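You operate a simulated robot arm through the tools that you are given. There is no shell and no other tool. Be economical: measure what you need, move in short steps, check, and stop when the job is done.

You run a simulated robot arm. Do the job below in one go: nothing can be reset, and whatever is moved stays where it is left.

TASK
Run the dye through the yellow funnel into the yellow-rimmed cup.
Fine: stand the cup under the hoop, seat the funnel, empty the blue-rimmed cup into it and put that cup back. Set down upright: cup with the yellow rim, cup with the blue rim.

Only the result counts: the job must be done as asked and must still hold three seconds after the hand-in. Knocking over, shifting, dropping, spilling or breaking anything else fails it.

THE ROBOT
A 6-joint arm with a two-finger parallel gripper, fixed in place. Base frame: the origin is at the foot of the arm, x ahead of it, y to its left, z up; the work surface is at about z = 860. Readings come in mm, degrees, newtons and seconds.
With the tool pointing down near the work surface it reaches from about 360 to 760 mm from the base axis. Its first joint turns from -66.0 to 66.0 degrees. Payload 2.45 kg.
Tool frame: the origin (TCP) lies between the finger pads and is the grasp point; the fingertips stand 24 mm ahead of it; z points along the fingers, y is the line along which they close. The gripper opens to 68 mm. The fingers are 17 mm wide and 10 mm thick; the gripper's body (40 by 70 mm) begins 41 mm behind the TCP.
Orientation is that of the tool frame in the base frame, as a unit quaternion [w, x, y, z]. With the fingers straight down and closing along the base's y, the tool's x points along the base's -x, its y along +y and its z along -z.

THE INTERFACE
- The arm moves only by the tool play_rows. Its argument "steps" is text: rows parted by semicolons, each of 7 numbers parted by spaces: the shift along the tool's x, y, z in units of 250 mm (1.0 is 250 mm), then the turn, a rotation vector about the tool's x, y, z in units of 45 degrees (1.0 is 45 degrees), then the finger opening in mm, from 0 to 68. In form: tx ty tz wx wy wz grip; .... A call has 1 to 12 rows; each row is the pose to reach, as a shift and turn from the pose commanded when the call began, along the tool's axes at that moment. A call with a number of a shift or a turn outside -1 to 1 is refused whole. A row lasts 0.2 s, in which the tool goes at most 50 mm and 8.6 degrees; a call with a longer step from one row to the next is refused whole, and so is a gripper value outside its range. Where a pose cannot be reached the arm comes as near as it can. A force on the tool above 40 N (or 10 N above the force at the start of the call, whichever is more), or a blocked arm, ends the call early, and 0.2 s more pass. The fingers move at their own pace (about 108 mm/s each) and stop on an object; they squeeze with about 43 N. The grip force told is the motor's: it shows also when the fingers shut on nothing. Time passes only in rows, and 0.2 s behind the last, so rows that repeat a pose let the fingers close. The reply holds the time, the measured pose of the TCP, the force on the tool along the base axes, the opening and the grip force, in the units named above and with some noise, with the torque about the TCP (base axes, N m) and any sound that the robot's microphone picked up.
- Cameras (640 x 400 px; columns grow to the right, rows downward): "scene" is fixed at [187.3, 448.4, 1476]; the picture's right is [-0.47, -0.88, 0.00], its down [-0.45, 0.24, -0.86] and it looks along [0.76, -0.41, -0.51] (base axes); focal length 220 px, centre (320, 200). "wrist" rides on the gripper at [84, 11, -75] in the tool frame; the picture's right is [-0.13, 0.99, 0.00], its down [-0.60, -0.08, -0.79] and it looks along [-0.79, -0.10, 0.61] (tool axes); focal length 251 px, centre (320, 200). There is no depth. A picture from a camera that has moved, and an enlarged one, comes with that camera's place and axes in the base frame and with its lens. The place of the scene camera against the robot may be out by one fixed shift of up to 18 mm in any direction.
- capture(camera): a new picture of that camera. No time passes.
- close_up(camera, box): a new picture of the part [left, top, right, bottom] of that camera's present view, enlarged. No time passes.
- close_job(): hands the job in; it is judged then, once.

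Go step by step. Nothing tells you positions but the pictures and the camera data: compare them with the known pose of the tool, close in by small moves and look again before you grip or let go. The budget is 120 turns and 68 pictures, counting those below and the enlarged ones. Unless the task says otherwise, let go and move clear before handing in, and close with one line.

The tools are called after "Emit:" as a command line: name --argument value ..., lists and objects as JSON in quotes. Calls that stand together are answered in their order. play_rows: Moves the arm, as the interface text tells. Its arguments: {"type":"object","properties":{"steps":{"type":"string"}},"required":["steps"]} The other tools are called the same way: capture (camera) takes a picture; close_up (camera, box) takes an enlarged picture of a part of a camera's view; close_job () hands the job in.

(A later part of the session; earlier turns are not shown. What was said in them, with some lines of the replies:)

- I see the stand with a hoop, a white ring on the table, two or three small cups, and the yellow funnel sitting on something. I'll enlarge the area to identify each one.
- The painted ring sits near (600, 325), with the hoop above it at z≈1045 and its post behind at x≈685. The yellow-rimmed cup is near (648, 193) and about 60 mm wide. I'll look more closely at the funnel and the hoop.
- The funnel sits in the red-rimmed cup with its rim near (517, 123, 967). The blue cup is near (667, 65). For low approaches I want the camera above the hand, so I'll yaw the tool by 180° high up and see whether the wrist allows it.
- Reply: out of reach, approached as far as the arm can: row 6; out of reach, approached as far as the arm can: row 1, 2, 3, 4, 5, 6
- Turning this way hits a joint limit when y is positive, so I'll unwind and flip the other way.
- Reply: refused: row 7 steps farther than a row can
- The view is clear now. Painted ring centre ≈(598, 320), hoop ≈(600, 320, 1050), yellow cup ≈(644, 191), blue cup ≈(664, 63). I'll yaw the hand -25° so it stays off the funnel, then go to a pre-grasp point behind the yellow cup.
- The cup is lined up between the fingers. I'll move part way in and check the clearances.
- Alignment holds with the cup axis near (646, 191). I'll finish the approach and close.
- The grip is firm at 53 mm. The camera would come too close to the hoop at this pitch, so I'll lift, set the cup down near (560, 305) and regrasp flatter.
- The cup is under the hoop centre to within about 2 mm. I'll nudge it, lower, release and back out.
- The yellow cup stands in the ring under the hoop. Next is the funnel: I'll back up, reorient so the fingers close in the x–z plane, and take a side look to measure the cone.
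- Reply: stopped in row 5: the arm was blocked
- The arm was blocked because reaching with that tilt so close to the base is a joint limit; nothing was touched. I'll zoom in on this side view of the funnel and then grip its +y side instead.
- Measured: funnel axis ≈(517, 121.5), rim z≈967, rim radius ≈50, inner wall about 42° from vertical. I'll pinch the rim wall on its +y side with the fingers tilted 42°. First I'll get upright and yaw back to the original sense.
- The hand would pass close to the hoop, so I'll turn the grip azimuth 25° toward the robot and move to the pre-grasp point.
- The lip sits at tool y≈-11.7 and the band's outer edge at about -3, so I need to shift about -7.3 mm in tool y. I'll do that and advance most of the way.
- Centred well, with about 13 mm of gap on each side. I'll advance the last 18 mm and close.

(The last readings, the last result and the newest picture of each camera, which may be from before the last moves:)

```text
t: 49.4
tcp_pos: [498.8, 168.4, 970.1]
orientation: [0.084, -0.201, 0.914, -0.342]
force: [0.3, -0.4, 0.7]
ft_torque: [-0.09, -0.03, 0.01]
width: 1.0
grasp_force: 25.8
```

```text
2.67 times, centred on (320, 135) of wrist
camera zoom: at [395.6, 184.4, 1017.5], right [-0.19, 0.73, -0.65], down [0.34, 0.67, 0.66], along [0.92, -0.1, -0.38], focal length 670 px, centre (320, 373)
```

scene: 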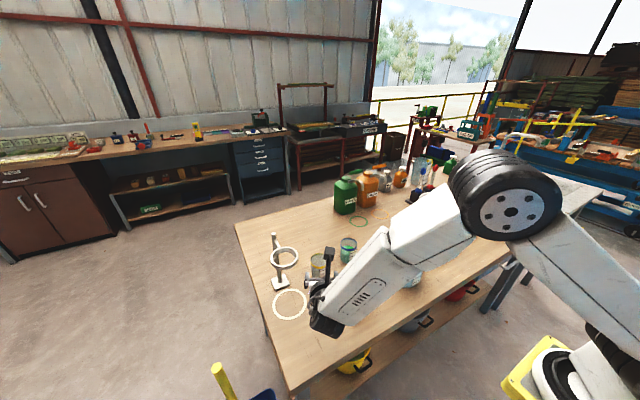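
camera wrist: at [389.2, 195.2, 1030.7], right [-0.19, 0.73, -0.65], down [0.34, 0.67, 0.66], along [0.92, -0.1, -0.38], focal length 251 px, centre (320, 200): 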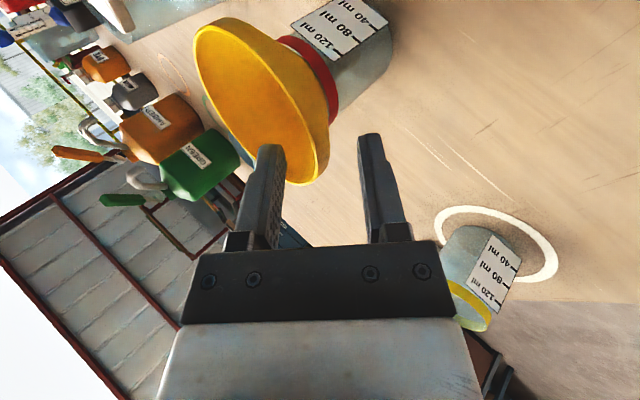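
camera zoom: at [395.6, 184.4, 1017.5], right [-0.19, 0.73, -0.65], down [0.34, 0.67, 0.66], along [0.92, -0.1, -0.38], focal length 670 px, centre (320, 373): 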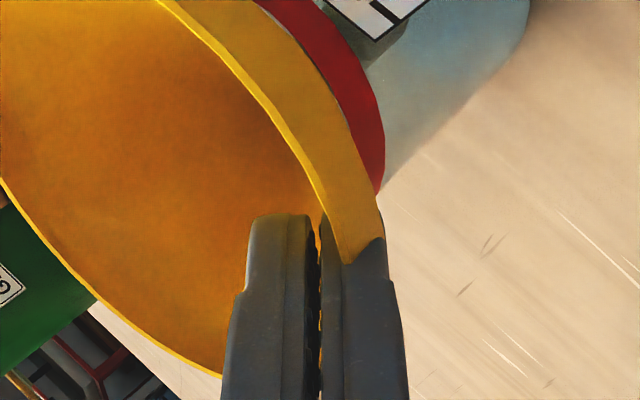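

Emit:
play_rows --steps "0 0 0 0 0 0 0;0 0 0 0 0 0 0"

Emit:
close_up --camera "scene" --box '[300, 230, 420, 320]'

```text
t: 50.0
tcp_pos: [499.1, 167.8, 969.1]
orientation: [0.084, -0.201, 0.915, -0.341]
force: [0.7, -0.7, 1.9]
ft_torque: [-0.05, -0.05, 0.0]
width: 0.6
grasp_force: 25.5
```

```text
4.44 times, centred on (360, 275) of scene
camera zoom: at [187.3, 448.4, 1476.0], right [-0.47, -0.88, 0.0], down [-0.45, 0.24, -0.86], along [0.76, -0.41, -0.51], focal length 980 px, centre (142, -133)
```

zoom: 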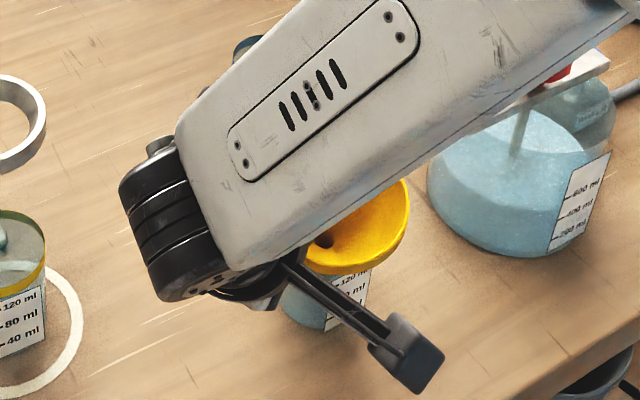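

The wall is a thin shell, and closing pulled the funnel about 5 mm toward the hand. I'll return that offset and lift straight up a little to test the hold.

Emit:
play_rows --steps "0 -0.01 0 0 0 0 0;0 -0.02 0 0 0 0 0;0 -0.04 -0.022 0 0 0 0;0 -0.06 -0.045 0 0 0 0;0 -0.08 -0.067 0 0 0 0;0 -0.08 -0.067 0 0 0 0"

Emit:
capture --camera "wrist"

Emit:
close_up --camera "scene" --box '[300, 230, 420, 320]'

```text
t: 51.4
tcp_pos: [499.1, 164.1, 996.7]
orientation: [0.083, -0.203, 0.914, -0.342]
force: [0.1, -0.4, 0.0]
ft_torque: [0.03, 0.02, 0.01]
width: 0.7
grasp_force: 25.7
```

```text
28 pictures are left
camera wrist: at [396.9, 180.9, 1043.3], right [-0.19, 0.73, -0.65], down [0.34, 0.67, 0.66], along [0.92, -0.1, -0.38], focal length 251 px, centre (320, 200)
```

wrist: 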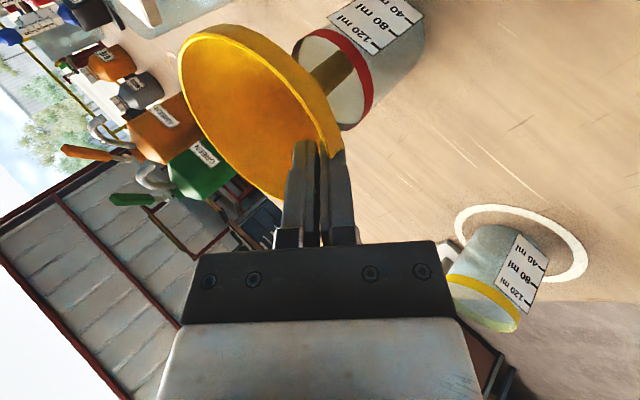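

```text
4.44 times, centred on (360, 275) of scene
camera zoom: at [187.3, 448.4, 1476.0], right [-0.47, -0.88, 0.0], down [-0.45, 0.24, -0.86], along [0.76, -0.41, -0.51], focal length 980 px, centre (142, -133)
```

zoom: 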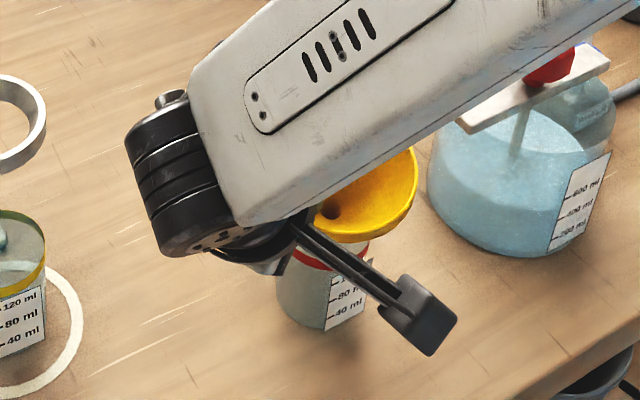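

The funnel is held and the red cup stands still. I'll lift straight up by 180 mm.

Emit:
play_rows --steps "0 -0.08 -0.089 0 0 0 0;0 -0.16 -0.178 0 0 0 0;0 -0.24 -0.267 0 0 0 0;0 -0.32 -0.356 0 0 0 0;0 -0.4 -0.445 0 0 0 0;0 -0.482 -0.535 0 0 0 0;0 -0.482 -0.535 0 0 0 0"

Emit:
capture --camera "wrist"

Emit:
close_up --camera "scene" --box '[250, 150, 450, 320]'

```text
t: 53.0
tcp_pos: [499.4, 161.0, 1176.5]
orientation: [0.083, -0.202, 0.914, -0.342]
force: [0.3, 0.5, -0.9]
ft_torque: [0.01, 0.04, -0.01]
width: 1.0
grasp_force: 24.9
```

```text
26 pictures are left
camera wrist: at [397.1, 177.5, 1224.1], right [-0.19, 0.73, -0.65], down [0.34, 0.67, 0.66], along [0.92, -0.1, -0.38], focal length 251 px, centre (320, 200)
```

wrist: 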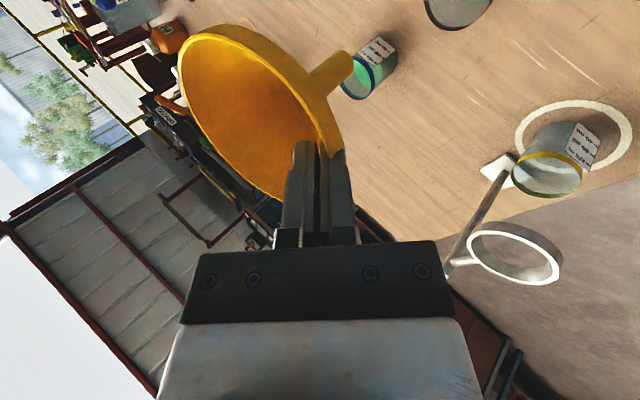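

```text
2.35 times, centred on (350, 235) of scene
camera zoom: at [187.3, 448.4, 1476.0], right [-0.47, -0.88, 0.0], down [-0.45, 0.24, -0.86], along [0.76, -0.41, -0.51], focal length 519 px, centre (249, 118)
```

zoom: 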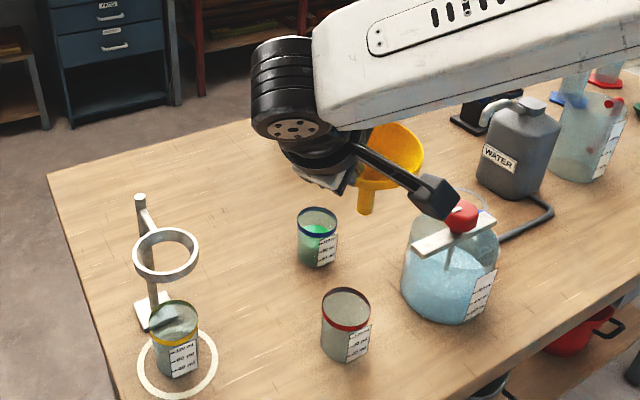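

The funnel hangs upright, axis about (+23, -49) mm from the TCP and spout tip at z≈1085. I'll carry it over the hoop.

Emit:
play_rows --steps "-0.106 0.077 -0.07 0 0 0 0;-0.213 0.155 -0.139 0 0 0 0;-0.319 0.232 -0.209 0 0 0 0;-0.425 0.309 -0.279 0 0 0 0;-0.532 0.387 -0.348 0 0 0 0;-0.638 0.464 -0.418 0 0 0 0;-0.638 0.464 -0.418 0 0 0 0"

Emit:
capture --camera "wrist"

Emit:
close_up --camera "scene" --box '[210, 170, 370, 310]'

```text
t: 54.6
tcp_pos: [576.9, 368.1, 1179.1]
orientation: [0.084, -0.201, 0.914, -0.342]
force: [0.6, 0.9, 0.2]
ft_torque: [0.02, 0.01, -0.01]
width: 1.0
grasp_force: 25.8
```

```text
24 pictures are left
camera wrist: at [473.9, 384.9, 1226.4], right [-0.19, 0.73, -0.65], down [0.34, 0.67, 0.66], along [0.92, -0.1, -0.38], focal length 251 px, centre (320, 200)
```

wrist: 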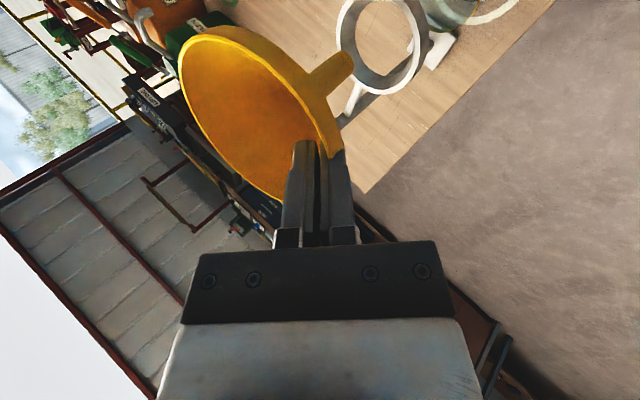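

```text
2.86 times, centred on (290, 240) of scene
camera zoom: at [187.3, 448.4, 1476.0], right [-0.47, -0.88, 0.0], down [-0.45, 0.24, -0.86], along [0.76, -0.41, -0.51], focal length 630 px, centre (406, 86)
```

zoom: 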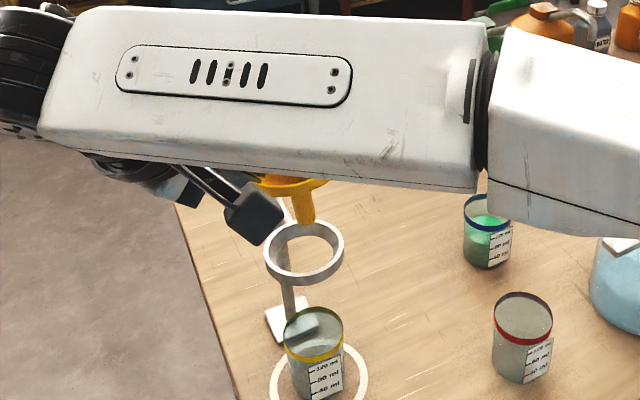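

Emit:
close_up --camera "wrist" --box '[300, 0, 460, 110]'

Emit:
close_up --camera "scene" --box '[260, 205, 350, 285]'

```text
3.64 times, centred on (380, 55) of wrist
camera zoom: at [473.9, 384.9, 1226.4], right [-0.19, 0.73, -0.65], down [0.34, 0.67, 0.66], along [0.92, -0.1, -0.38], focal length 914 px, centre (102, 727)
```

zoom: 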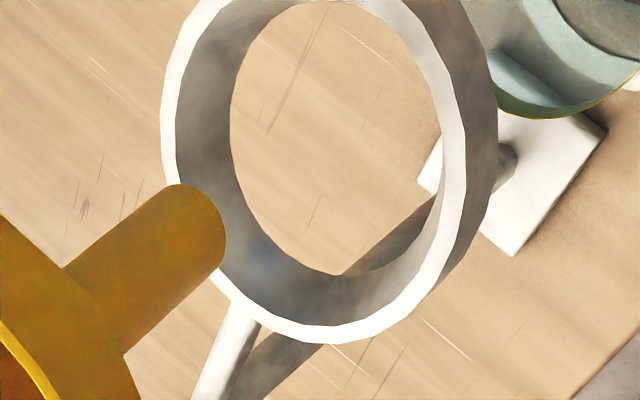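

```text
5.00 times, centred on (305, 245) of scene
camera zoom: at [187.3, 448.4, 1476.0], right [-0.47, -0.88, 0.0], down [-0.45, 0.24, -0.86], along [0.76, -0.41, -0.51], focal length 1102 px, centre (395, -25)
```

zoom: 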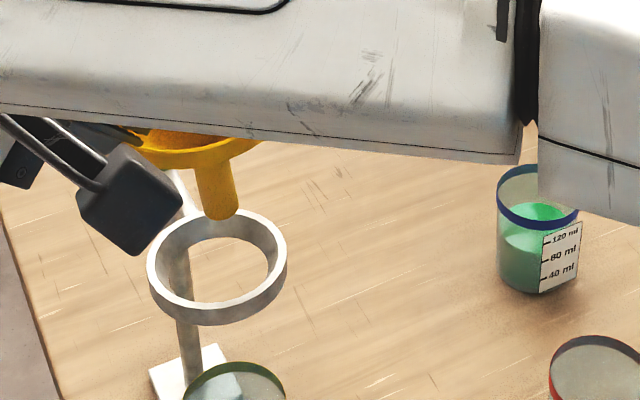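

The spout is vertical and about (2, 3.5) mm short of the hoop's centre. I'll correct that and lower most of the way.

Emit:
play_rows --steps "-0.013 0.009 -0.006 0 0 0 0;-0.013 0.06 0.05 0 0 0 0;-0.013 0.11 0.105 0 0 0 0;-0.013 0.16 0.163 0 0 0 0;-0.013 0.208 0.217 0 0 0 0;-0.013 0.208 0.217 0 0 0 0"

Emit:
capture --camera "wrist"

Emit:
close_up --camera "scene" --box '[250, 200, 350, 300]'

```text
t: 56.0
tcp_pos: [579.1, 373.2, 1106.3]
orientation: [0.084, -0.201, 0.915, -0.34]
force: [0.1, -0.2, -1.0]
ft_torque: [0.05, 0.03, 0.01]
width: 1.0
grasp_force: 25.4
```

```text
20 pictures are left
camera wrist: at [476.4, 389.7, 1153.6], right [-0.19, 0.73, -0.65], down [0.34, 0.67, 0.66], along [0.92, -0.1, -0.38], focal length 251 px, centre (320, 200)
```

wrist: 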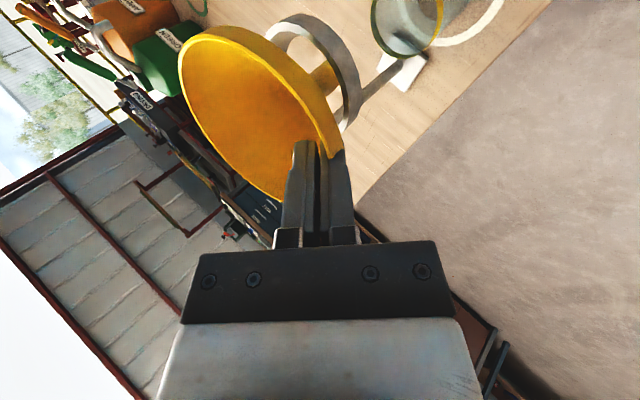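

```text
4.00 times, centred on (300, 250) of scene
camera zoom: at [187.3, 448.4, 1476.0], right [-0.47, -0.88, 0.0], down [-0.45, 0.24, -0.86], along [0.76, -0.41, -0.51], focal length 882 px, centre (400, 0)
```

zoom: 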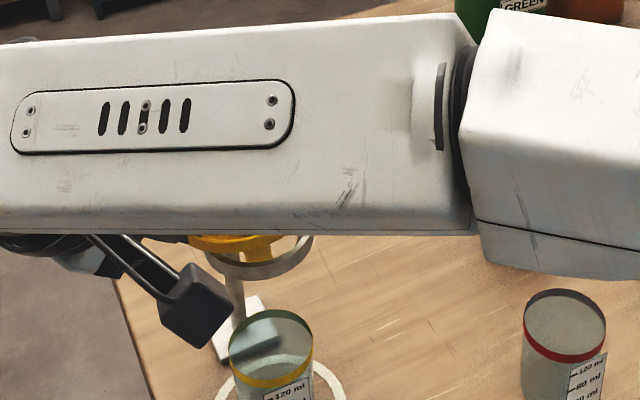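

Emit:
play_rows --steps "0 0.0134 0.0149 0 0 0 0;0 0.0268 0.0297 0 0 0 0;0 0.0321 0.0357 0 0 0 0;0 0.0375 0.0416 0 0 0 0"

Emit:
play_rows --steps "0 0.0054 0.0059 0 0 0 0;0 0.0107 0.0119 0 0 0 0"

```text
t: 57.0
tcp_pos: [578.7, 373.4, 1094.2]
orientation: [0.084, -0.2, 0.914, -0.342]
force: [-3.6, -5.9, 11.7]
ft_torque: [-0.53, -0.05, -0.2]
width: 1.4
grasp_force: 25.8
```

```text
t: 57.6
tcp_pos: [578.3, 375.0, 1087.5]
orientation: [0.083, -0.201, 0.914, -0.341]
force: [-6.7, -5.9, 15.7]
ft_torque: [-0.68, -0.08, -0.3]
width: 3.1
grasp_force: 26.3
```

The funnel has met the hoop with about 12–16 N on it. I'll ease up 4 mm and look.

Emit:
play_rows --steps "0 -0.0054 -0.0059 0 0 0 0;0 -0.0107 -0.0119 0 0 0 0;0 -0.0107 -0.0119 0 0 0 0"

Emit:
close_up --camera "wrist" --box '[150, 0, 400, 200]'

```text
t: 58.4
tcp_pos: [579.0, 373.7, 1091.5]
orientation: [0.082, -0.2, 0.914, -0.342]
force: [-3.3, -13.3, 6.9]
ft_torque: [-0.67, 0.01, -0.33]
width: 1.8
grasp_force: 26.6
```

```text
2.00 times, centred on (275, 100) of wrist
camera zoom: at [477.0, 390.4, 1138.5], right [-0.19, 0.73, -0.65], down [0.34, 0.67, 0.66], along [0.92, -0.1, -0.38], focal length 503 px, centre (410, 400)
```

zoom: 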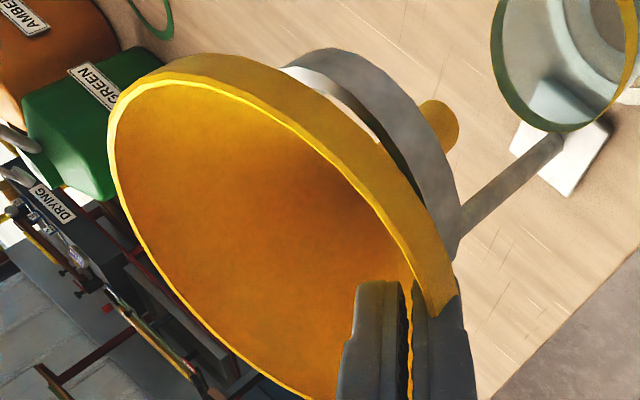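

Emit:
play_rows --steps "0.005 -0.004 0.0037 0 0 0 0;0.0095 -0.008 0.0074 0 0 0 0;0.0095 -0.008 0.0074 0 0 0 0"

```text
t: 59.2
tcp_pos: [578.6, 371.3, 1090.9]
orientation: [0.084, -0.201, 0.914, -0.341]
force: [4.4, -3.6, 8.4]
ft_torque: [-0.4, -0.14, 0.18]
width: 1.4
grasp_force: 25.7
```

Emit:
play_rows --steps "0.001 -0.006 0 0 0 0 0;0.001 -0.0087 0 0 0 0 0;0.001 -0.0087 0 0 0 0 5;0.001 -0.0087 0 0 0 0 10;0.001 -0.0087 0 0 0 0 16;0.001 -0.0087 0 0 0 0 24;0.001 -0.0087 0 0 0 0 30;0.001 -0.0087 0 0 0 0 30"

Emit:
close_up --camera "wrist" --box '[150, 0, 400, 200]'

```text
t: 61.0
tcp_pos: [578.8, 369.4, 1090.9]
orientation: [0.084, -0.202, 0.914, -0.341]
force: [0.6, -0.9, 0.2]
ft_torque: [-0.02, 0.02, 0.01]
width: 29.8
grasp_force: 0.0
```

```text
2.00 times, centred on (275, 100) of wrist
camera zoom: at [475.8, 386.2, 1139.9], right [-0.19, 0.73, -0.65], down [0.34, 0.67, 0.66], along [0.92, -0.1, -0.38], focal length 503 px, centre (410, 400)
```

zoom: 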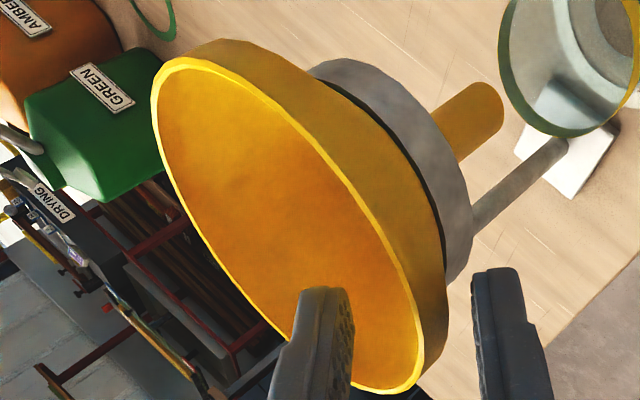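

The funnel is seated level in the hoop. I'll retreat along the tool axis, rise clear, and reorient to the flipped pose for the blue cup.

Emit:
play_rows --steps "0 0 -0.15 0 0 0 30;0 0 -0.3 0 0 0 30;0 -0.09 -0.4 0 0 0 30;0 -0.18 -0.5 0 0 0 30;0 -0.268 -0.597 0 0 0 30;0.134 -0.331 -0.544 0 0 0 40;0.268 -0.394 -0.49 0 0 0 50;0.401 -0.458 -0.437 0 0 0 60;0.535 -0.521 -0.383 0 0 0 68;0.669 -0.584 -0.33 0 0 0 68"

Emit:
play_rows --steps "0 0 0 -0.18 0 0 68;0 0 0 -0.36 0 0 68;0 0 0 -0.54 0 0 68;0 0 0 -0.72 0 0 68;0 0 0 -0.9 0 0 68;0 0 0 -0.933 0 0 68"

Emit:
play_rows --steps "0 0 0 0 0 -0.18 68;0 0 0 0 0 -0.36 68;0 0 0 0 0 -0.54 68;0 0 0 0 0 -0.72 68;0 0 0 0 0 -0.9 68;0 0 0 0 0 -1 68"

Emit:
play_rows --steps "0 0 0 0 0 -0.18 68;0 0 0 0 0 -0.36 68;0 0 0 0 0 -0.54 68;0 0 0 0 0 -0.72 68;0 0 0 0 0 -0.9 68;0 0 0 0 0 -1 68"

```text
t: 63.2
tcp_pos: [447.4, 245.6, 1251.1]
orientation: [0.083, -0.201, 0.915, -0.34]
force: [0.7, 0.2, -0.2]
ft_torque: [0.0, 0.01, 0.0]
width: 68.2
grasp_force: 0.1
out of reach, approached as far as the arm can: row 3, 4, 5
```

```text
t: 64.6
tcp_pos: [449.7, 247.4, 1248.6]
orientation: [0.006, -0.218, 0.976, 0.01]
force: [0.1, -0.3, 1.0]
ft_torque: [0.02, 0.02, 0.01]
width: 67.5
grasp_force: 0.1
```

```text
t: 66.0
tcp_pos: [447.4, 247.8, 1248.2]
orientation: [0.008, -0.576, 0.817, 0.005]
force: [0.4, -0.7, -0.8]
ft_torque: [-0.01, 0.0, 0.01]
width: 68.0
grasp_force: 0.0
```

```text
t: 67.4
tcp_pos: [448.4, 247.4, 1247.5]
orientation: [-0.011, 0.845, -0.535, -0.002]
force: [-0.8, 0.4, -1.0]
ft_torque: [-0.01, 0.02, 0.01]
width: 68.0
grasp_force: 0.0
```

Emit:
play_rows --steps "0.073 -0.045 0.098 0 0 -0.082 68;0.146 -0.09 0.196 0 0 -0.164 68;0.22 -0.135 0.294 0 0 -0.246 68;0.293 -0.18 0.392 0 0 -0.327 68"

Emit:
play_rows --steps "0 0 0 0 0.18 0 68;0 0 0 0 0.36 0 68;0 0 0 0 0.54 0 68;0 0 0 0 0.72 0 68;0 0 0 0 0.9 0 68;0 0 0 0 1 0 68"

Emit:
play_rows --steps "0 0 0 0 0.18 0 68;0 0 0 0 0.36 0 68;0 0 0 0 0.444 0 68"

Emit:
capture --camera "wrist"

```text
t: 68.4
tcp_pos: [521.0, 201.6, 1150.2]
orientation: [-0.01, 0.906, -0.422, -0.001]
force: [0.7, 0.3, 0.2]
ft_torque: [0.01, 0.01, -0.03]
width: 68.0
grasp_force: 0.1
```

```text
t: 69.8
tcp_pos: [521.1, 202.2, 1149.6]
orientation: [0.152, 0.837, -0.396, 0.346]
force: [-0.2, 0.2, -0.6]
ft_torque: [0.03, 0.0, -0.03]
width: 68.0
grasp_force: 0.1
```

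```text
t: 70.6
tcp_pos: [521.2, 202.3, 1150.4]
orientation: [0.219, 0.764, -0.362, 0.487]
force: [-0.3, 0.3, 0.8]
ft_torque: [0.0, -0.03, -0.03]
width: 68.3
grasp_force: 0.1
```

```text
16 pictures are left
camera wrist: at [489.7, 218.2, 1257.4], right [-0.79, -0.59, -0.13], down [-0.56, 0.8, -0.2], along [0.23, -0.09, -0.97], focal length 251 px, centre (320, 200)
```

wrist: 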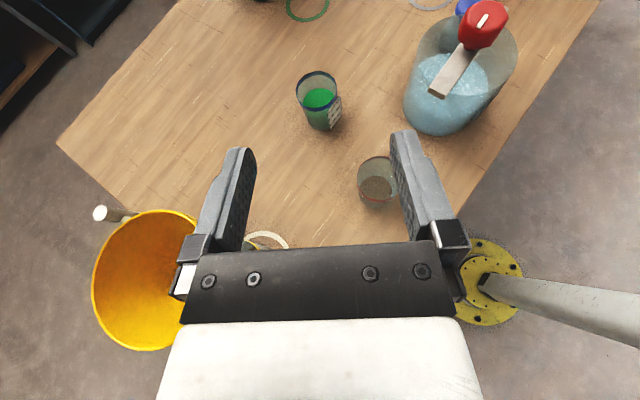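

Emit:
play_rows --steps "-0.103 -0.013 0.14 0 0 0 68;-0.206 -0.026 0.281 0 0 0 68;-0.308 -0.04 0.421 0 0 0 68;-0.411 -0.053 0.562 0 0 0 68;-0.514 -0.066 0.702 0 0 0 68;-0.514 -0.066 0.702 0 0 0 68"

Emit:
capture --camera "wrist"

Emit:
close_up --camera "scene" --box '[250, 180, 450, 330]'

```text
t: 72.0
tcp_pos: [603.9, 137.3, 957.8]
orientation: [0.218, 0.765, -0.363, 0.486]
force: [0.2, -0.6, -0.6]
ft_torque: [-0.03, 0.0, -0.01]
width: 68.1
grasp_force: 0.1
```

```text
15 pictures are left
camera wrist: at [572.8, 153.4, 1065.6], right [-0.79, -0.59, -0.14], down [-0.56, 0.8, -0.2], along [0.23, -0.08, -0.97], focal length 251 px, centre (320, 200)
```

wrist: 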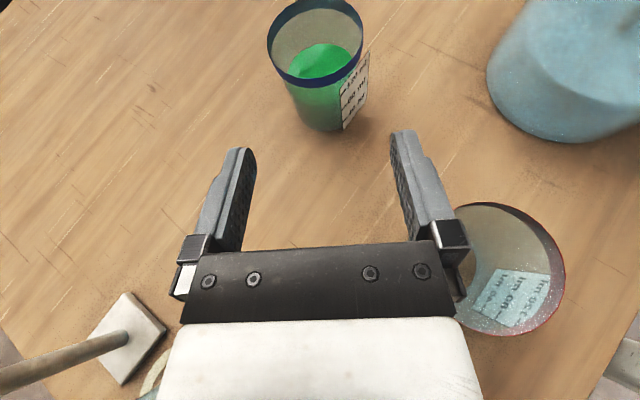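

```text
2.67 times, centred on (350, 255) of scene
camera zoom: at [187.3, 448.4, 1476.0], right [-0.47, -0.88, 0.0], down [-0.45, 0.24, -0.86], along [0.76, -0.41, -0.51], focal length 588 px, centre (240, 53)
```

zoom: 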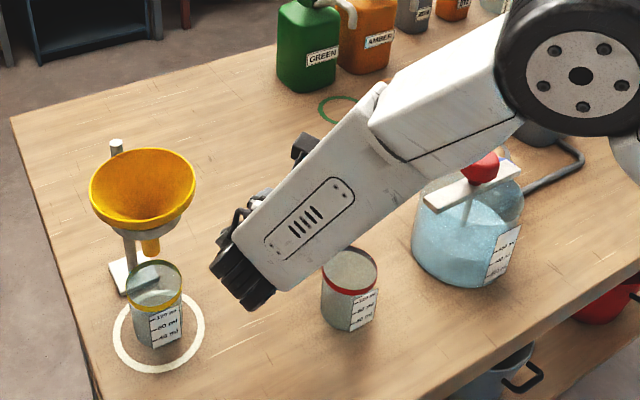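

Emit:
play_rows --steps "0 0 0.12 0 0 0 68;0 0 0.23 0 0 0 68;0 0 0.33 0 0 0 68;0 0 0.4 0 0 0 68;0 0 0.428 0 0 0 68;0 0 0.428 0 0 0 68"

Emit:
capture --camera "wrist"

```text
t: 73.4
tcp_pos: [665.6, 61.3, 912.0]
orientation: [0.219, 0.764, -0.363, 0.486]
force: [0.7, -0.1, 0.0]
ft_torque: [0.01, 0.0, 0.01]
width: 68.1
grasp_force: 0.1
```

```text
13 pictures are left
camera wrist: at [634.1, 77.6, 1019.5], right [-0.8, -0.59, -0.13], down [-0.56, 0.8, -0.2], along [0.23, -0.08, -0.97], focal length 251 px, centre (320, 200)
```

wrist: 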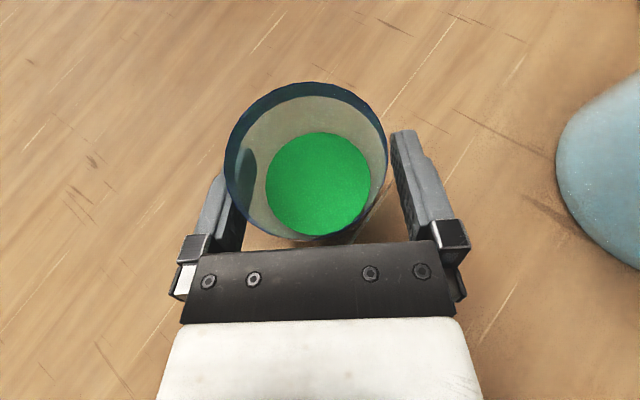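

Emit:
play_rows --steps "0 -0.009 0 0 0 0 68;0 -0.009 0 0 0 0 60;0 -0.009 0 0 0 0 50;0 -0.009 0 0 0 0 40;0 -0.009 0 0 0 0 40;0 -0.009 0 0 0 0 40"

```text
t: 74.8
tcp_pos: [666.9, 63.3, 911.6]
orientation: [0.22, 0.764, -0.364, 0.486]
force: [0.9, 0.8, 1.3]
ft_torque: [-0.05, 0.01, 0.03]
width: 57.9
grasp_force: 42.9
```

Gripped at 42.9 N; home position is TCP (666.9, 63.3, 911.6). I'll lift straight up smoothly.

Emit:
play_rows --steps "0.036 -0.001 -0.017 0 0 0 40;0.108 -0.002 -0.052 0 0 0 40;0.217 -0.004 -0.103 0 0 0 40;0.325 -0.006 -0.155 0 0 0 40;0.434 -0.009 -0.206 0 0 0 40;0.542 -0.011 -0.258 0 0 0 40;0.65 -0.013 -0.309 0 0 0 40;0.759 -0.015 -0.361 0 0 0 40;0.867 -0.017 -0.412 0 0 0 40;0.867 -0.017 -0.412 0 0 0 40"

Emit:
capture --camera "wrist"

```text
t: 77.0
tcp_pos: [666.0, 64.2, 1151.2]
orientation: [0.219, 0.764, -0.363, 0.486]
force: [-0.8, -0.2, -1.4]
ft_torque: [0.04, 0.03, 0.0]
width: 57.8
grasp_force: 42.3
```

```text
12 pictures are left
camera wrist: at [635.3, 80.8, 1260.1], right [-0.8, -0.59, -0.13], down [-0.56, 0.8, -0.2], along [0.23, -0.08, -0.97], focal length 251 px, centre (320, 200)
```

wrist: 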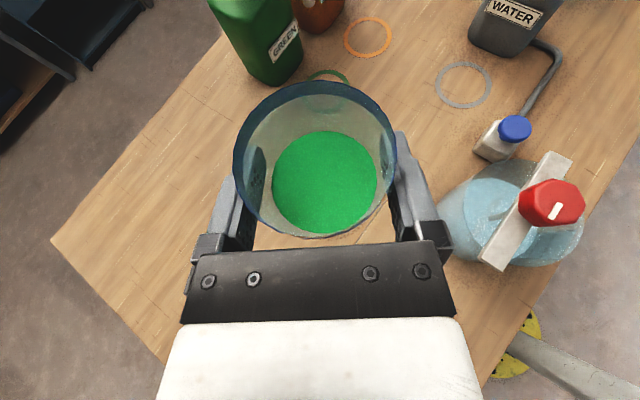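

Emit:
play_rows --steps "-0.025 -0.054 -0.097 0.099 -0.002 -0.047 40;-0.05 -0.108 -0.194 0.199 -0.004 -0.095 40;-0.075 -0.162 -0.291 0.298 -0.006 -0.142 40;-0.1 -0.216 -0.388 0.397 -0.008 -0.189 40;-0.125 -0.27 -0.486 0.497 -0.01 -0.237 40;-0.151 -0.324 -0.583 0.596 -0.012 -0.284 40;-0.176 -0.378 -0.68 0.695 -0.014 -0.331 40;-0.201 -0.432 -0.777 0.795 -0.016 -0.378 40;-0.226 -0.486 -0.874 0.894 -0.018 -0.426 40;-0.251 -0.54 -0.971 0.993 -0.02 -0.473 40;-0.251 -0.54 -0.971 0.993 -0.02 -0.473 40"

Emit:
capture --camera "wrist"

```text
t: 79.4
tcp_pos: [614.2, 340.2, 1202.1]
orientation: [-0.006, 0.846, -0.009, 0.533]
force: [-1.1, 0.0, -2.8]
ft_torque: [-0.02, -0.02, 0.02]
width: 58.0
grasp_force: 42.8
```

```text
11 pictures are left
camera wrist: at [580.8, 327.4, 1310.5], right [-0.07, -0.99, -0.14], down [-0.98, 0.09, -0.2], along [0.21, 0.12, -0.97], focal length 251 px, centre (320, 200)
```

wrist: 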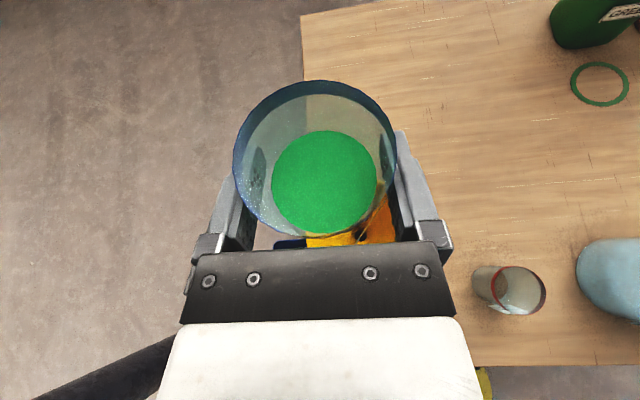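

Now over the funnel. I'll level the tool, which leans the cup back 25° (safe at this fill), and lower to pouring height.

Emit:
play_rows --steps "-0.038 0 0.013 0 0.09 0 40;-0.076 0 0.027 0 0.185 0 40;-0.114 0 0.04 0 0.28 0 40;-0.152 0 0.053 0 0.37 0 40;-0.19 0 0.067 0 0.46 0 40;-0.228 0 0.08 0 0.555 0 40;-0.228 0 0.08 0 0.555 0 40"

Emit:
close_up --camera "scene" --box '[240, 180, 380, 300]'

```text
t: 81.0
tcp_pos: [605.5, 340.0, 1142.1]
orientation: [-0.003, 0.71, -0.011, 0.704]
force: [0.1, -0.2, -1.3]
ft_torque: [0.03, 0.0, -0.03]
width: 57.6
grasp_force: 42.9
```

```text
3.33 times, centred on (310, 240) of scene
camera zoom: at [187.3, 448.4, 1476.0], right [-0.47, -0.88, 0.0], down [-0.45, 0.24, -0.86], along [0.76, -0.41, -0.51], focal length 735 px, centre (353, 67)
```

zoom: 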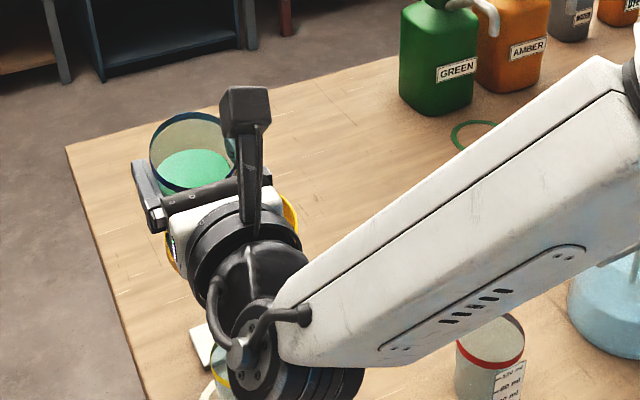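

Emit:
play_rows --steps "0 0 0 0 0 0.14 40;0 0 0 0 0 0.28 40;0 0 0 0 0 0.42 40;0 0 0 0 0 0.56 40;0 0 0 0 0 0.7 40;0 0 0 0 0 0.84 40;0 0 0 0 0 0.92 40;0 0 0 0 0 1 40"

Emit:
close_up --camera "scene" --box '[240, 180, 380, 300]'

```text
t: 82.8
tcp_pos: [606.0, 338.1, 1142.0]
orientation: [-0.274, 0.652, -0.281, 0.648]
force: [0.1, -0.6, -1.3]
ft_torque: [0.0, 0.03, -0.03]
width: 58.0
grasp_force: 43.0
```

```text
3.33 times, centred on (310, 240) of scene
camera zoom: at [187.3, 448.4, 1476.0], right [-0.47, -0.88, 0.0], down [-0.45, 0.24, -0.86], along [0.76, -0.41, -0.51], focal length 735 px, centre (353, 67)
```

zoom: 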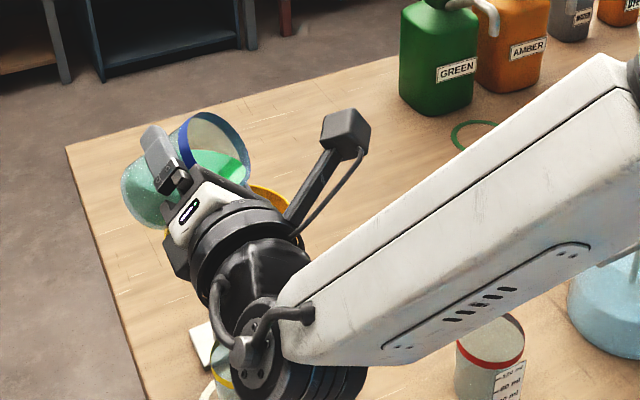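

The dye is close to the lip and the lip is over the funnel. I'll keep rolling slowly.

Emit:
play_rows --steps "0 0 0 0 0 0.08 40;0 0 0 0 0 0.16 40;0 0 0 0 0 0.24 40;0 0 0 0 0 0.32 40;0 0 0 0 0 0.4 40;0 0 0 0 0 0.48 40;0 0 0 0 0 0.56 40;0 0 0 0 0 0.64 40;0 0 0 0 0 0.72 40;0 0 0 0 0 0.8 40;0 0 0 0 0 0.9 40;0 0 0 0 0 1 40"

Emit:
close_up --camera "scene" --box '[240, 180, 380, 300]'

```text
t: 85.4
tcp_pos: [605.3, 339.5, 1142.5]
orientation: [0.5, -0.494, 0.51, -0.495]
force: [-0.7, 0.1, -0.9]
ft_torque: [0.02, -0.01, 0.0]
width: 57.3
grasp_force: 42.1
```

```text
3.33 times, centred on (310, 240) of scene
camera zoom: at [187.3, 448.4, 1476.0], right [-0.47, -0.88, 0.0], down [-0.45, 0.24, -0.86], along [0.76, -0.41, -0.51], focal length 735 px, centre (353, 67)
```

zoom: 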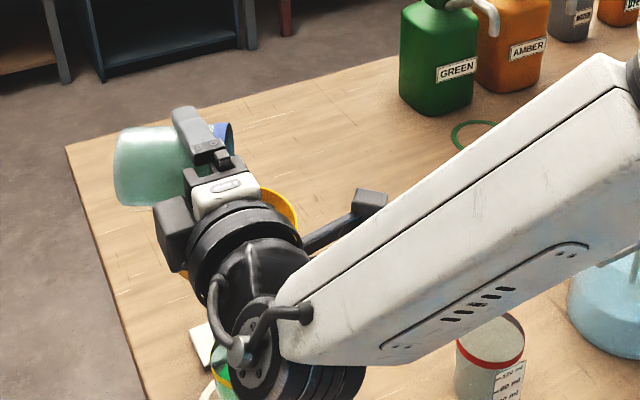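

Dye is reaching the yellow cup. I'll tip further to about 130° and hold while it drains.

Emit:
play_rows --steps "0 0 0 0 0 0.1 40;0 0 0 0 0 0.2 40;0 0 0 0 0 0.3 40;0 0 0 0 0 0.4 40;0 0 0 0 0 0.5 40;0 0 0 0 0 0.6 40;0 0 0 0 0 0.7 40;0 0 0 0 0 0.8 40;0 0 0 0 0 0.9 40;0 0 0 0 0 0.9 40;0 0 0 0 0 0.9 40;0 0 0 0 0 0.9 40"

Emit:
play_rows --steps "0 0 0 0 0 0 40;0 0 0 0 0 0 40;0 0 0 0 0 0 40;0 0 0 0 0 0 40;0 0 0 0 0 0 40;0 0 0 0 0 0 40;0 0 0 0 0 0 40;0 0 0 0 0 0 40;0 0 0 0 0 0 40;0 0 0 0 0 0 40;0 0 0 0 0 0 40;0 0 0 0 0 0 40"

Emit:
close_up --camera "scene" --box '[240, 180, 380, 300]'

Emit:
capture --camera "wrist"

```text
t: 88.0
tcp_pos: [604.6, 338.7, 1142.9]
orientation: [0.64, -0.288, 0.65, -0.291]
force: [0.1, 0.1, -1.0]
ft_torque: [0.01, 0.01, 0.01]
width: 57.4
grasp_force: 42.7
```

```text
t: 90.6
tcp_pos: [604.7, 338.3, 1141.7]
orientation: [0.64, -0.288, 0.65, -0.291]
force: [-0.3, 0.5, -0.8]
ft_torque: [-0.02, 0.05, 0.0]
width: 56.9
grasp_force: 42.9
```

```text
3.33 times, centred on (310, 240) of scene
camera zoom: at [187.3, 448.4, 1476.0], right [-0.47, -0.88, 0.0], down [-0.45, 0.24, -0.86], along [0.76, -0.41, -0.51], focal length 735 px, centre (353, 67)
```

zoom: 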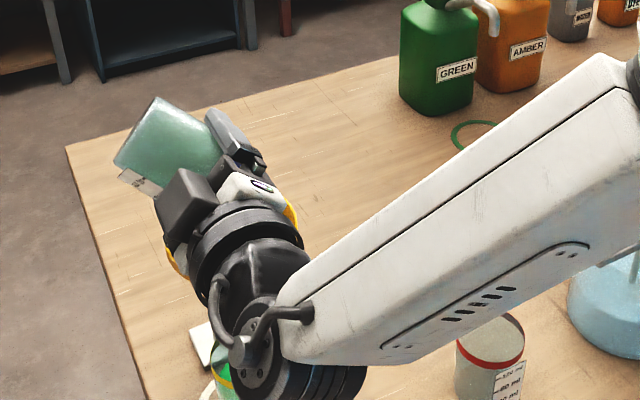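

```text
6 pictures are left
camera wrist: at [527.8, 284.8, 1079.1], right [0.0, 0.76, -0.66], down [-0.78, 0.41, 0.47], along [0.62, 0.51, 0.59], focal length 251 px, centre (320, 200)
```

wrist: 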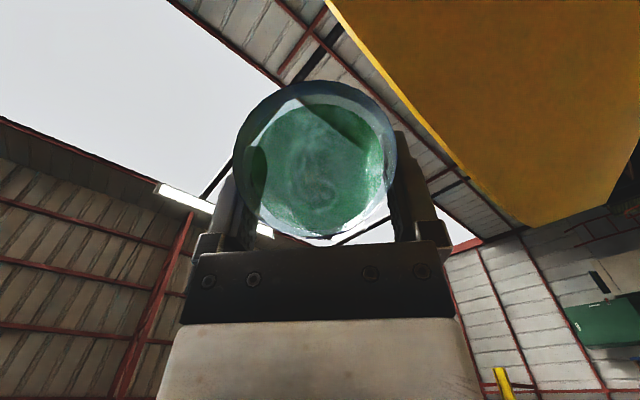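

The cup is tipped well past horizontal. I'll hold a bit longer, then roll back and inspect it.

Emit:
play_rows --steps "0 0 0 0 0 0.1 40;0 0 0 0 0 0.1 40;0 0 0 0 0 0.1 40;0 0 0 0 0 0.1 40;0 0 0 0 0 0.1 40;0 0 0 0 0 0.1 40;0 0 0 0 0 0.1 40;0 0 0 0 0 0.1 40;0 0 0 0 0 0.1 40;0 0 0 0 0 0.1 40;0 0 0 0 0 0.1 40;0 0 0 0 0 0 40"

Emit:
play_rows --steps "0 0 0 0 0 -0.15 40;0 0 0 0 0 -0.3 40;0 0 0 0 0 -0.45 40;0 0 0 0 0 -0.6 40;0 0 0 0 0 -0.75 40;0 0 0 0 0 -0.9 40"

Emit:
play_rows --steps "0 0 0 0 0 -0.17 40;0 0 0 0 0 -0.34 40;0 0 0 0 0 -0.51 40;0 0 0 0 0 -0.68 40;0 0 0 0 0 -0.85 40;0 0 0 0 0 -1 40"

Emit:
play_rows --steps "0 0 0 0 0 -0.17 40;0 0 0 0 0 -0.34 40;0 0 0 0 0 -0.51 40;0 0 0 0 0 -0.68 40;0 0 0 0 0 -0.85 40;0 0 0 0 0 -1 40"

Emit:
capture --camera "wrist"

```text
t: 93.2
tcp_pos: [605.2, 338.9, 1142.4]
orientation: [0.64, -0.288, 0.65, -0.292]
force: [-0.8, 0.3, 0.4]
ft_torque: [0.02, 0.0, -0.05]
width: 57.2
grasp_force: 43.1
```

```text
t: 94.6
tcp_pos: [606.2, 338.8, 1143.1]
orientation: [0.499, -0.496, 0.51, -0.495]
force: [0.5, -0.5, -0.5]
ft_torque: [0.0, -0.02, 0.01]
width: 57.1
grasp_force: 43.8
```

```text
t: 96.0
tcp_pos: [605.6, 338.7, 1141.9]
orientation: [-0.272, 0.653, -0.281, 0.649]
force: [0.0, 0.6, -1.0]
ft_torque: [0.03, 0.0, -0.02]
width: 57.0
grasp_force: 42.9
```

```text
t: 97.4
tcp_pos: [605.8, 338.7, 1141.6]
orientation: [-0.002, 0.711, -0.01, 0.704]
force: [0.6, -0.7, -0.3]
ft_torque: [-0.04, 0.0, 0.02]
width: 56.8
grasp_force: 43.3
```

```text
5 pictures are left
camera wrist: at [530.1, 328.2, 1226.5], right [-0.01, -0.99, -0.15], down [-0.8, 0.1, -0.59], along [0.6, 0.11, -0.79], focal length 251 px, centre (320, 200)
```

wrist: 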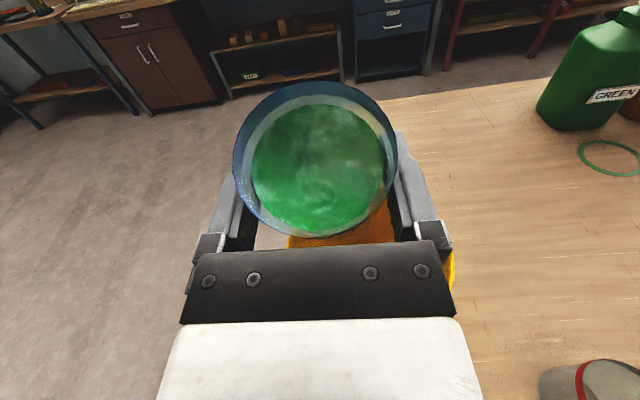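

The inside shows only a mottled film, so the cup has drained. I'll raise, pitch back to the carry pose, and return to above its home spot.

Emit:
play_rows --steps "0.06 0 0.01 0 0 0 40;0.12 0 0.02 0 -0.14 0 40;0.18 0 0.03 0 -0.28 0 40;0.24 0 0.034 0 -0.42 0 40;0.24 0 0.034 0 -0.555 0 40;0.24 0 0.034 0 -0.555 0 40"

```text
t: 98.8
tcp_pos: [613.7, 337.2, 1201.8]
orientation: [-0.007, 0.846, -0.009, 0.532]
force: [0.2, -0.2, -0.4]
ft_torque: [0.0, 0.02, 0.0]
width: 57.0
grasp_force: 43.7
```

Emit:
play_rows --steps "-0.006 0.093 0.024 -0.099 0.002 0.047 40;-0.011 0.186 0.047 -0.198 0.005 0.095 40;-0.017 0.28 0.071 -0.297 0.007 0.142 40;-0.022 0.373 0.094 -0.396 0.009 0.19 40;-0.028 0.466 0.118 -0.495 0.012 0.237 40;-0.034 0.559 0.142 -0.594 0.014 0.285 40;-0.039 0.652 0.165 -0.693 0.016 0.332 40;-0.045 0.746 0.189 -0.792 0.018 0.38 40;-0.05 0.839 0.212 -0.891 0.021 0.427 40;-0.056 0.932 0.236 -0.99 0.023 0.475 40;-0.056 0.932 0.236 -0.99 0.023 0.475 40"

```text
t: 101.2
tcp_pos: [656.3, 103.9, 1160.1]
orientation: [0.218, 0.764, -0.363, 0.487]
force: [-0.3, 0.1, -0.9]
ft_torque: [0.02, 0.01, 0.0]
width: 57.0
grasp_force: 43.6
```

Emit:
play_rows --steps "0.033 0.036 0.068 0 0 0 40;0.066 0.072 0.136 0 0 0 40;-0.069 0.075 0.2 0 0 0 40;-0.205 0.077 0.265 0 0 0 40;-0.34 0.08 0.33 0 0 0 40;-0.475 0.083 0.394 0 0 0 40;-0.61 0.085 0.459 0 0 0 40;-0.746 0.088 0.523 0 0 0 40;-0.746 0.088 0.523 0 0 0 40"

```text
t: 103.2
tcp_pos: [670.2, 64.6, 935.5]
orientation: [0.218, 0.764, -0.364, 0.487]
force: [-0.6, 0.6, -0.3]
ft_torque: [0.0, -0.03, 0.03]
width: 56.7
grasp_force: 42.7
```

Emit:
play_rows --steps "-0.025 0.012 0.006 0 0 0 40;-0.051 0.012 0.02 0 0 0 40;-0.077 0.012 0.033 0 0 0 40;-0.077 0.012 0.033 0 0 0 40"

Emit:
capture --camera "wrist"

```text
t: 104.2
tcp_pos: [667.7, 64.4, 914.7]
orientation: [0.216, 0.765, -0.363, 0.487]
force: [1.5, 0.8, -0.2]
ft_torque: [0.01, -0.01, 0.01]
width: 57.0
grasp_force: 43.0
```

```text
4 pictures are left
camera wrist: at [636.3, 79.7, 1022.1], right [-0.79, -0.59, -0.14], down [-0.56, 0.8, -0.2], along [0.23, -0.08, -0.97], focal length 251 px, centre (320, 200)
```

wrist: 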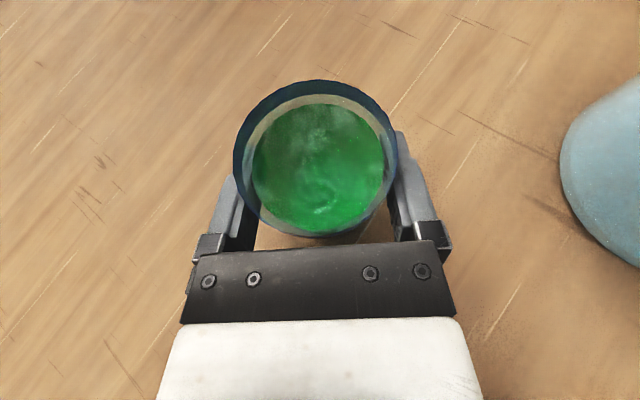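

Emit:
play_rows --steps "-0.0036 0 0.0017 0 0 0 40;-0.0072 0 0.0034 0 0 0 40;-0.0098 0 0.0047 0 0 0 40;-0.0098 0 0.0047 0 0 0 40"

```text
t: 105.2
tcp_pos: [667.1, 64.5, 911.9]
orientation: [0.217, 0.764, -0.363, 0.487]
force: [-1.0, -1.5, 9.7]
ft_torque: [-0.26, 0.28, -0.03]
width: 56.8
grasp_force: 43.8
```

Contact with the table at 9.7 N. I'll release gently and back out along the approach path.

Emit:
play_rows --steps "0 0 0 0 0 0 52;0 0 0 0 0 0 58;0 0 0 0 0 0 64;0 0 0 0 0 0 68;0 0 0 0 0 0 68;0 0 -0.08 0 0 0 68;0 0 -0.2 0 0 0 68;0 0 -0.34 0 0 0 68;0 0 -0.48 0 0 0 68;0.1 0 -0.6 0 0 0 68;0.25 0 -0.65 0 0 0 68;0.4 0 -0.7 0 0 0 68"

Emit:
capture --camera "wrist"

```text
t: 107.8
tcp_pos: [591.0, 148.9, 1075.0]
orientation: [0.217, 0.764, -0.363, 0.487]
force: [0.2, 0.8, 0.0]
ft_torque: [-0.04, -0.01, 0.03]
width: 67.9
grasp_force: 0.1
```

```text
3 pictures are left
camera wrist: at [559.4, 165.0, 1183.2], right [-0.79, -0.59, -0.14], down [-0.56, 0.8, -0.2], along [0.23, -0.08, -0.97], focal length 251 px, centre (320, 200)
```

wrist: 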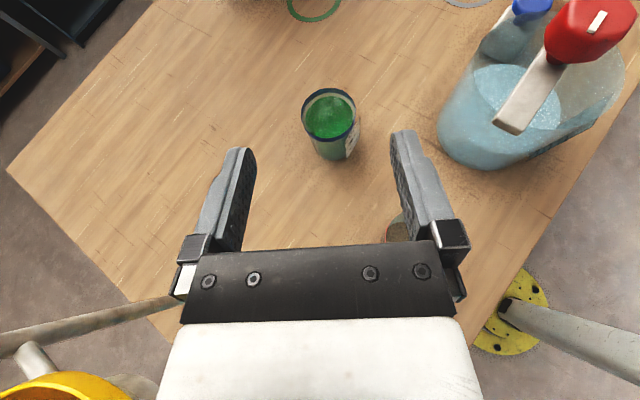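

Emit:
play_rows --steps "0.08 0.07 -0.105 0 0 0 60;0.16 0.14 -0.21 0 0 0 60;0.24 0.21 -0.315 0 0 0 60;0.32 0.28 -0.42 0 0 0 60;0.4 0.35 -0.525 0 0 0 60;0.484 0.42 -0.63 0 0 0 60"

Emit:
close_up --camera "scene" --box '[260, 215, 390, 325]'

```text
t: 109.2
tcp_pos: [448.9, 148.7, 1250.5]
orientation: [0.218, 0.765, -0.362, 0.487]
force: [0.9, 0.6, 0.6]
ft_torque: [0.0, -0.02, 0.0]
width: 59.9
grasp_force: 0.1
```

```text
3.64 times, centred on (325, 270) of scene
camera zoom: at [187.3, 448.4, 1476.0], right [-0.47, -0.88, 0.0], down [-0.45, 0.24, -0.86], along [0.76, -0.41, -0.51], focal length 801 px, centre (302, -54)
```

zoom: 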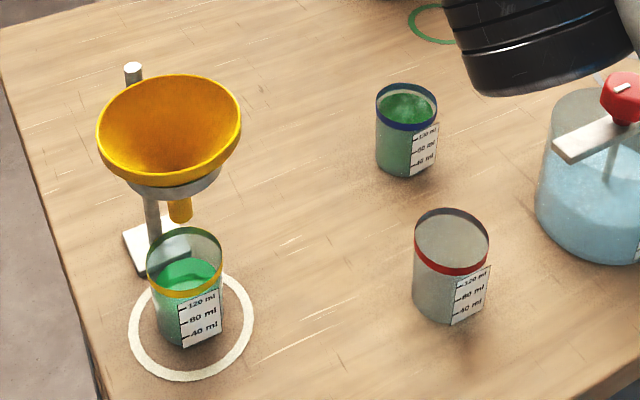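

Emit:
close_up --camera "scene" --box '[328, 235, 358, 257]'

```text
16.00 times, centred on (343, 246) of scene
camera zoom: at [187.3, 448.4, 1476.0], right [-0.47, -0.88, 0.0], down [-0.45, 0.24, -0.86], along [0.76, -0.41, -0.51], focal length 3526 px, centre (-48, -536)
```

zoom: 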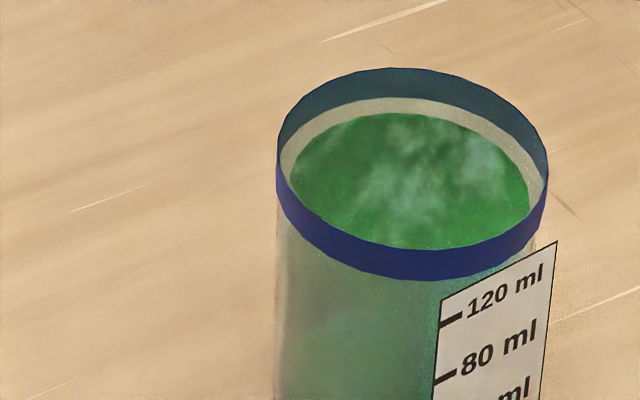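

The yellow cup stands under the hoop holding the dye, and the funnel is seated and empty. The blue cup is back upright on its spot with only a film left inside, and the hand is clear, so I'm handing in.

Emit:
close_job

```text
The job is handed in.
```

I ran the dye through the yellow funnel into the yellow-rimmed cup under the hoop and set the blue-rimmed cup back upright on its spot; only a green film shows inside it, and I saw no spills.
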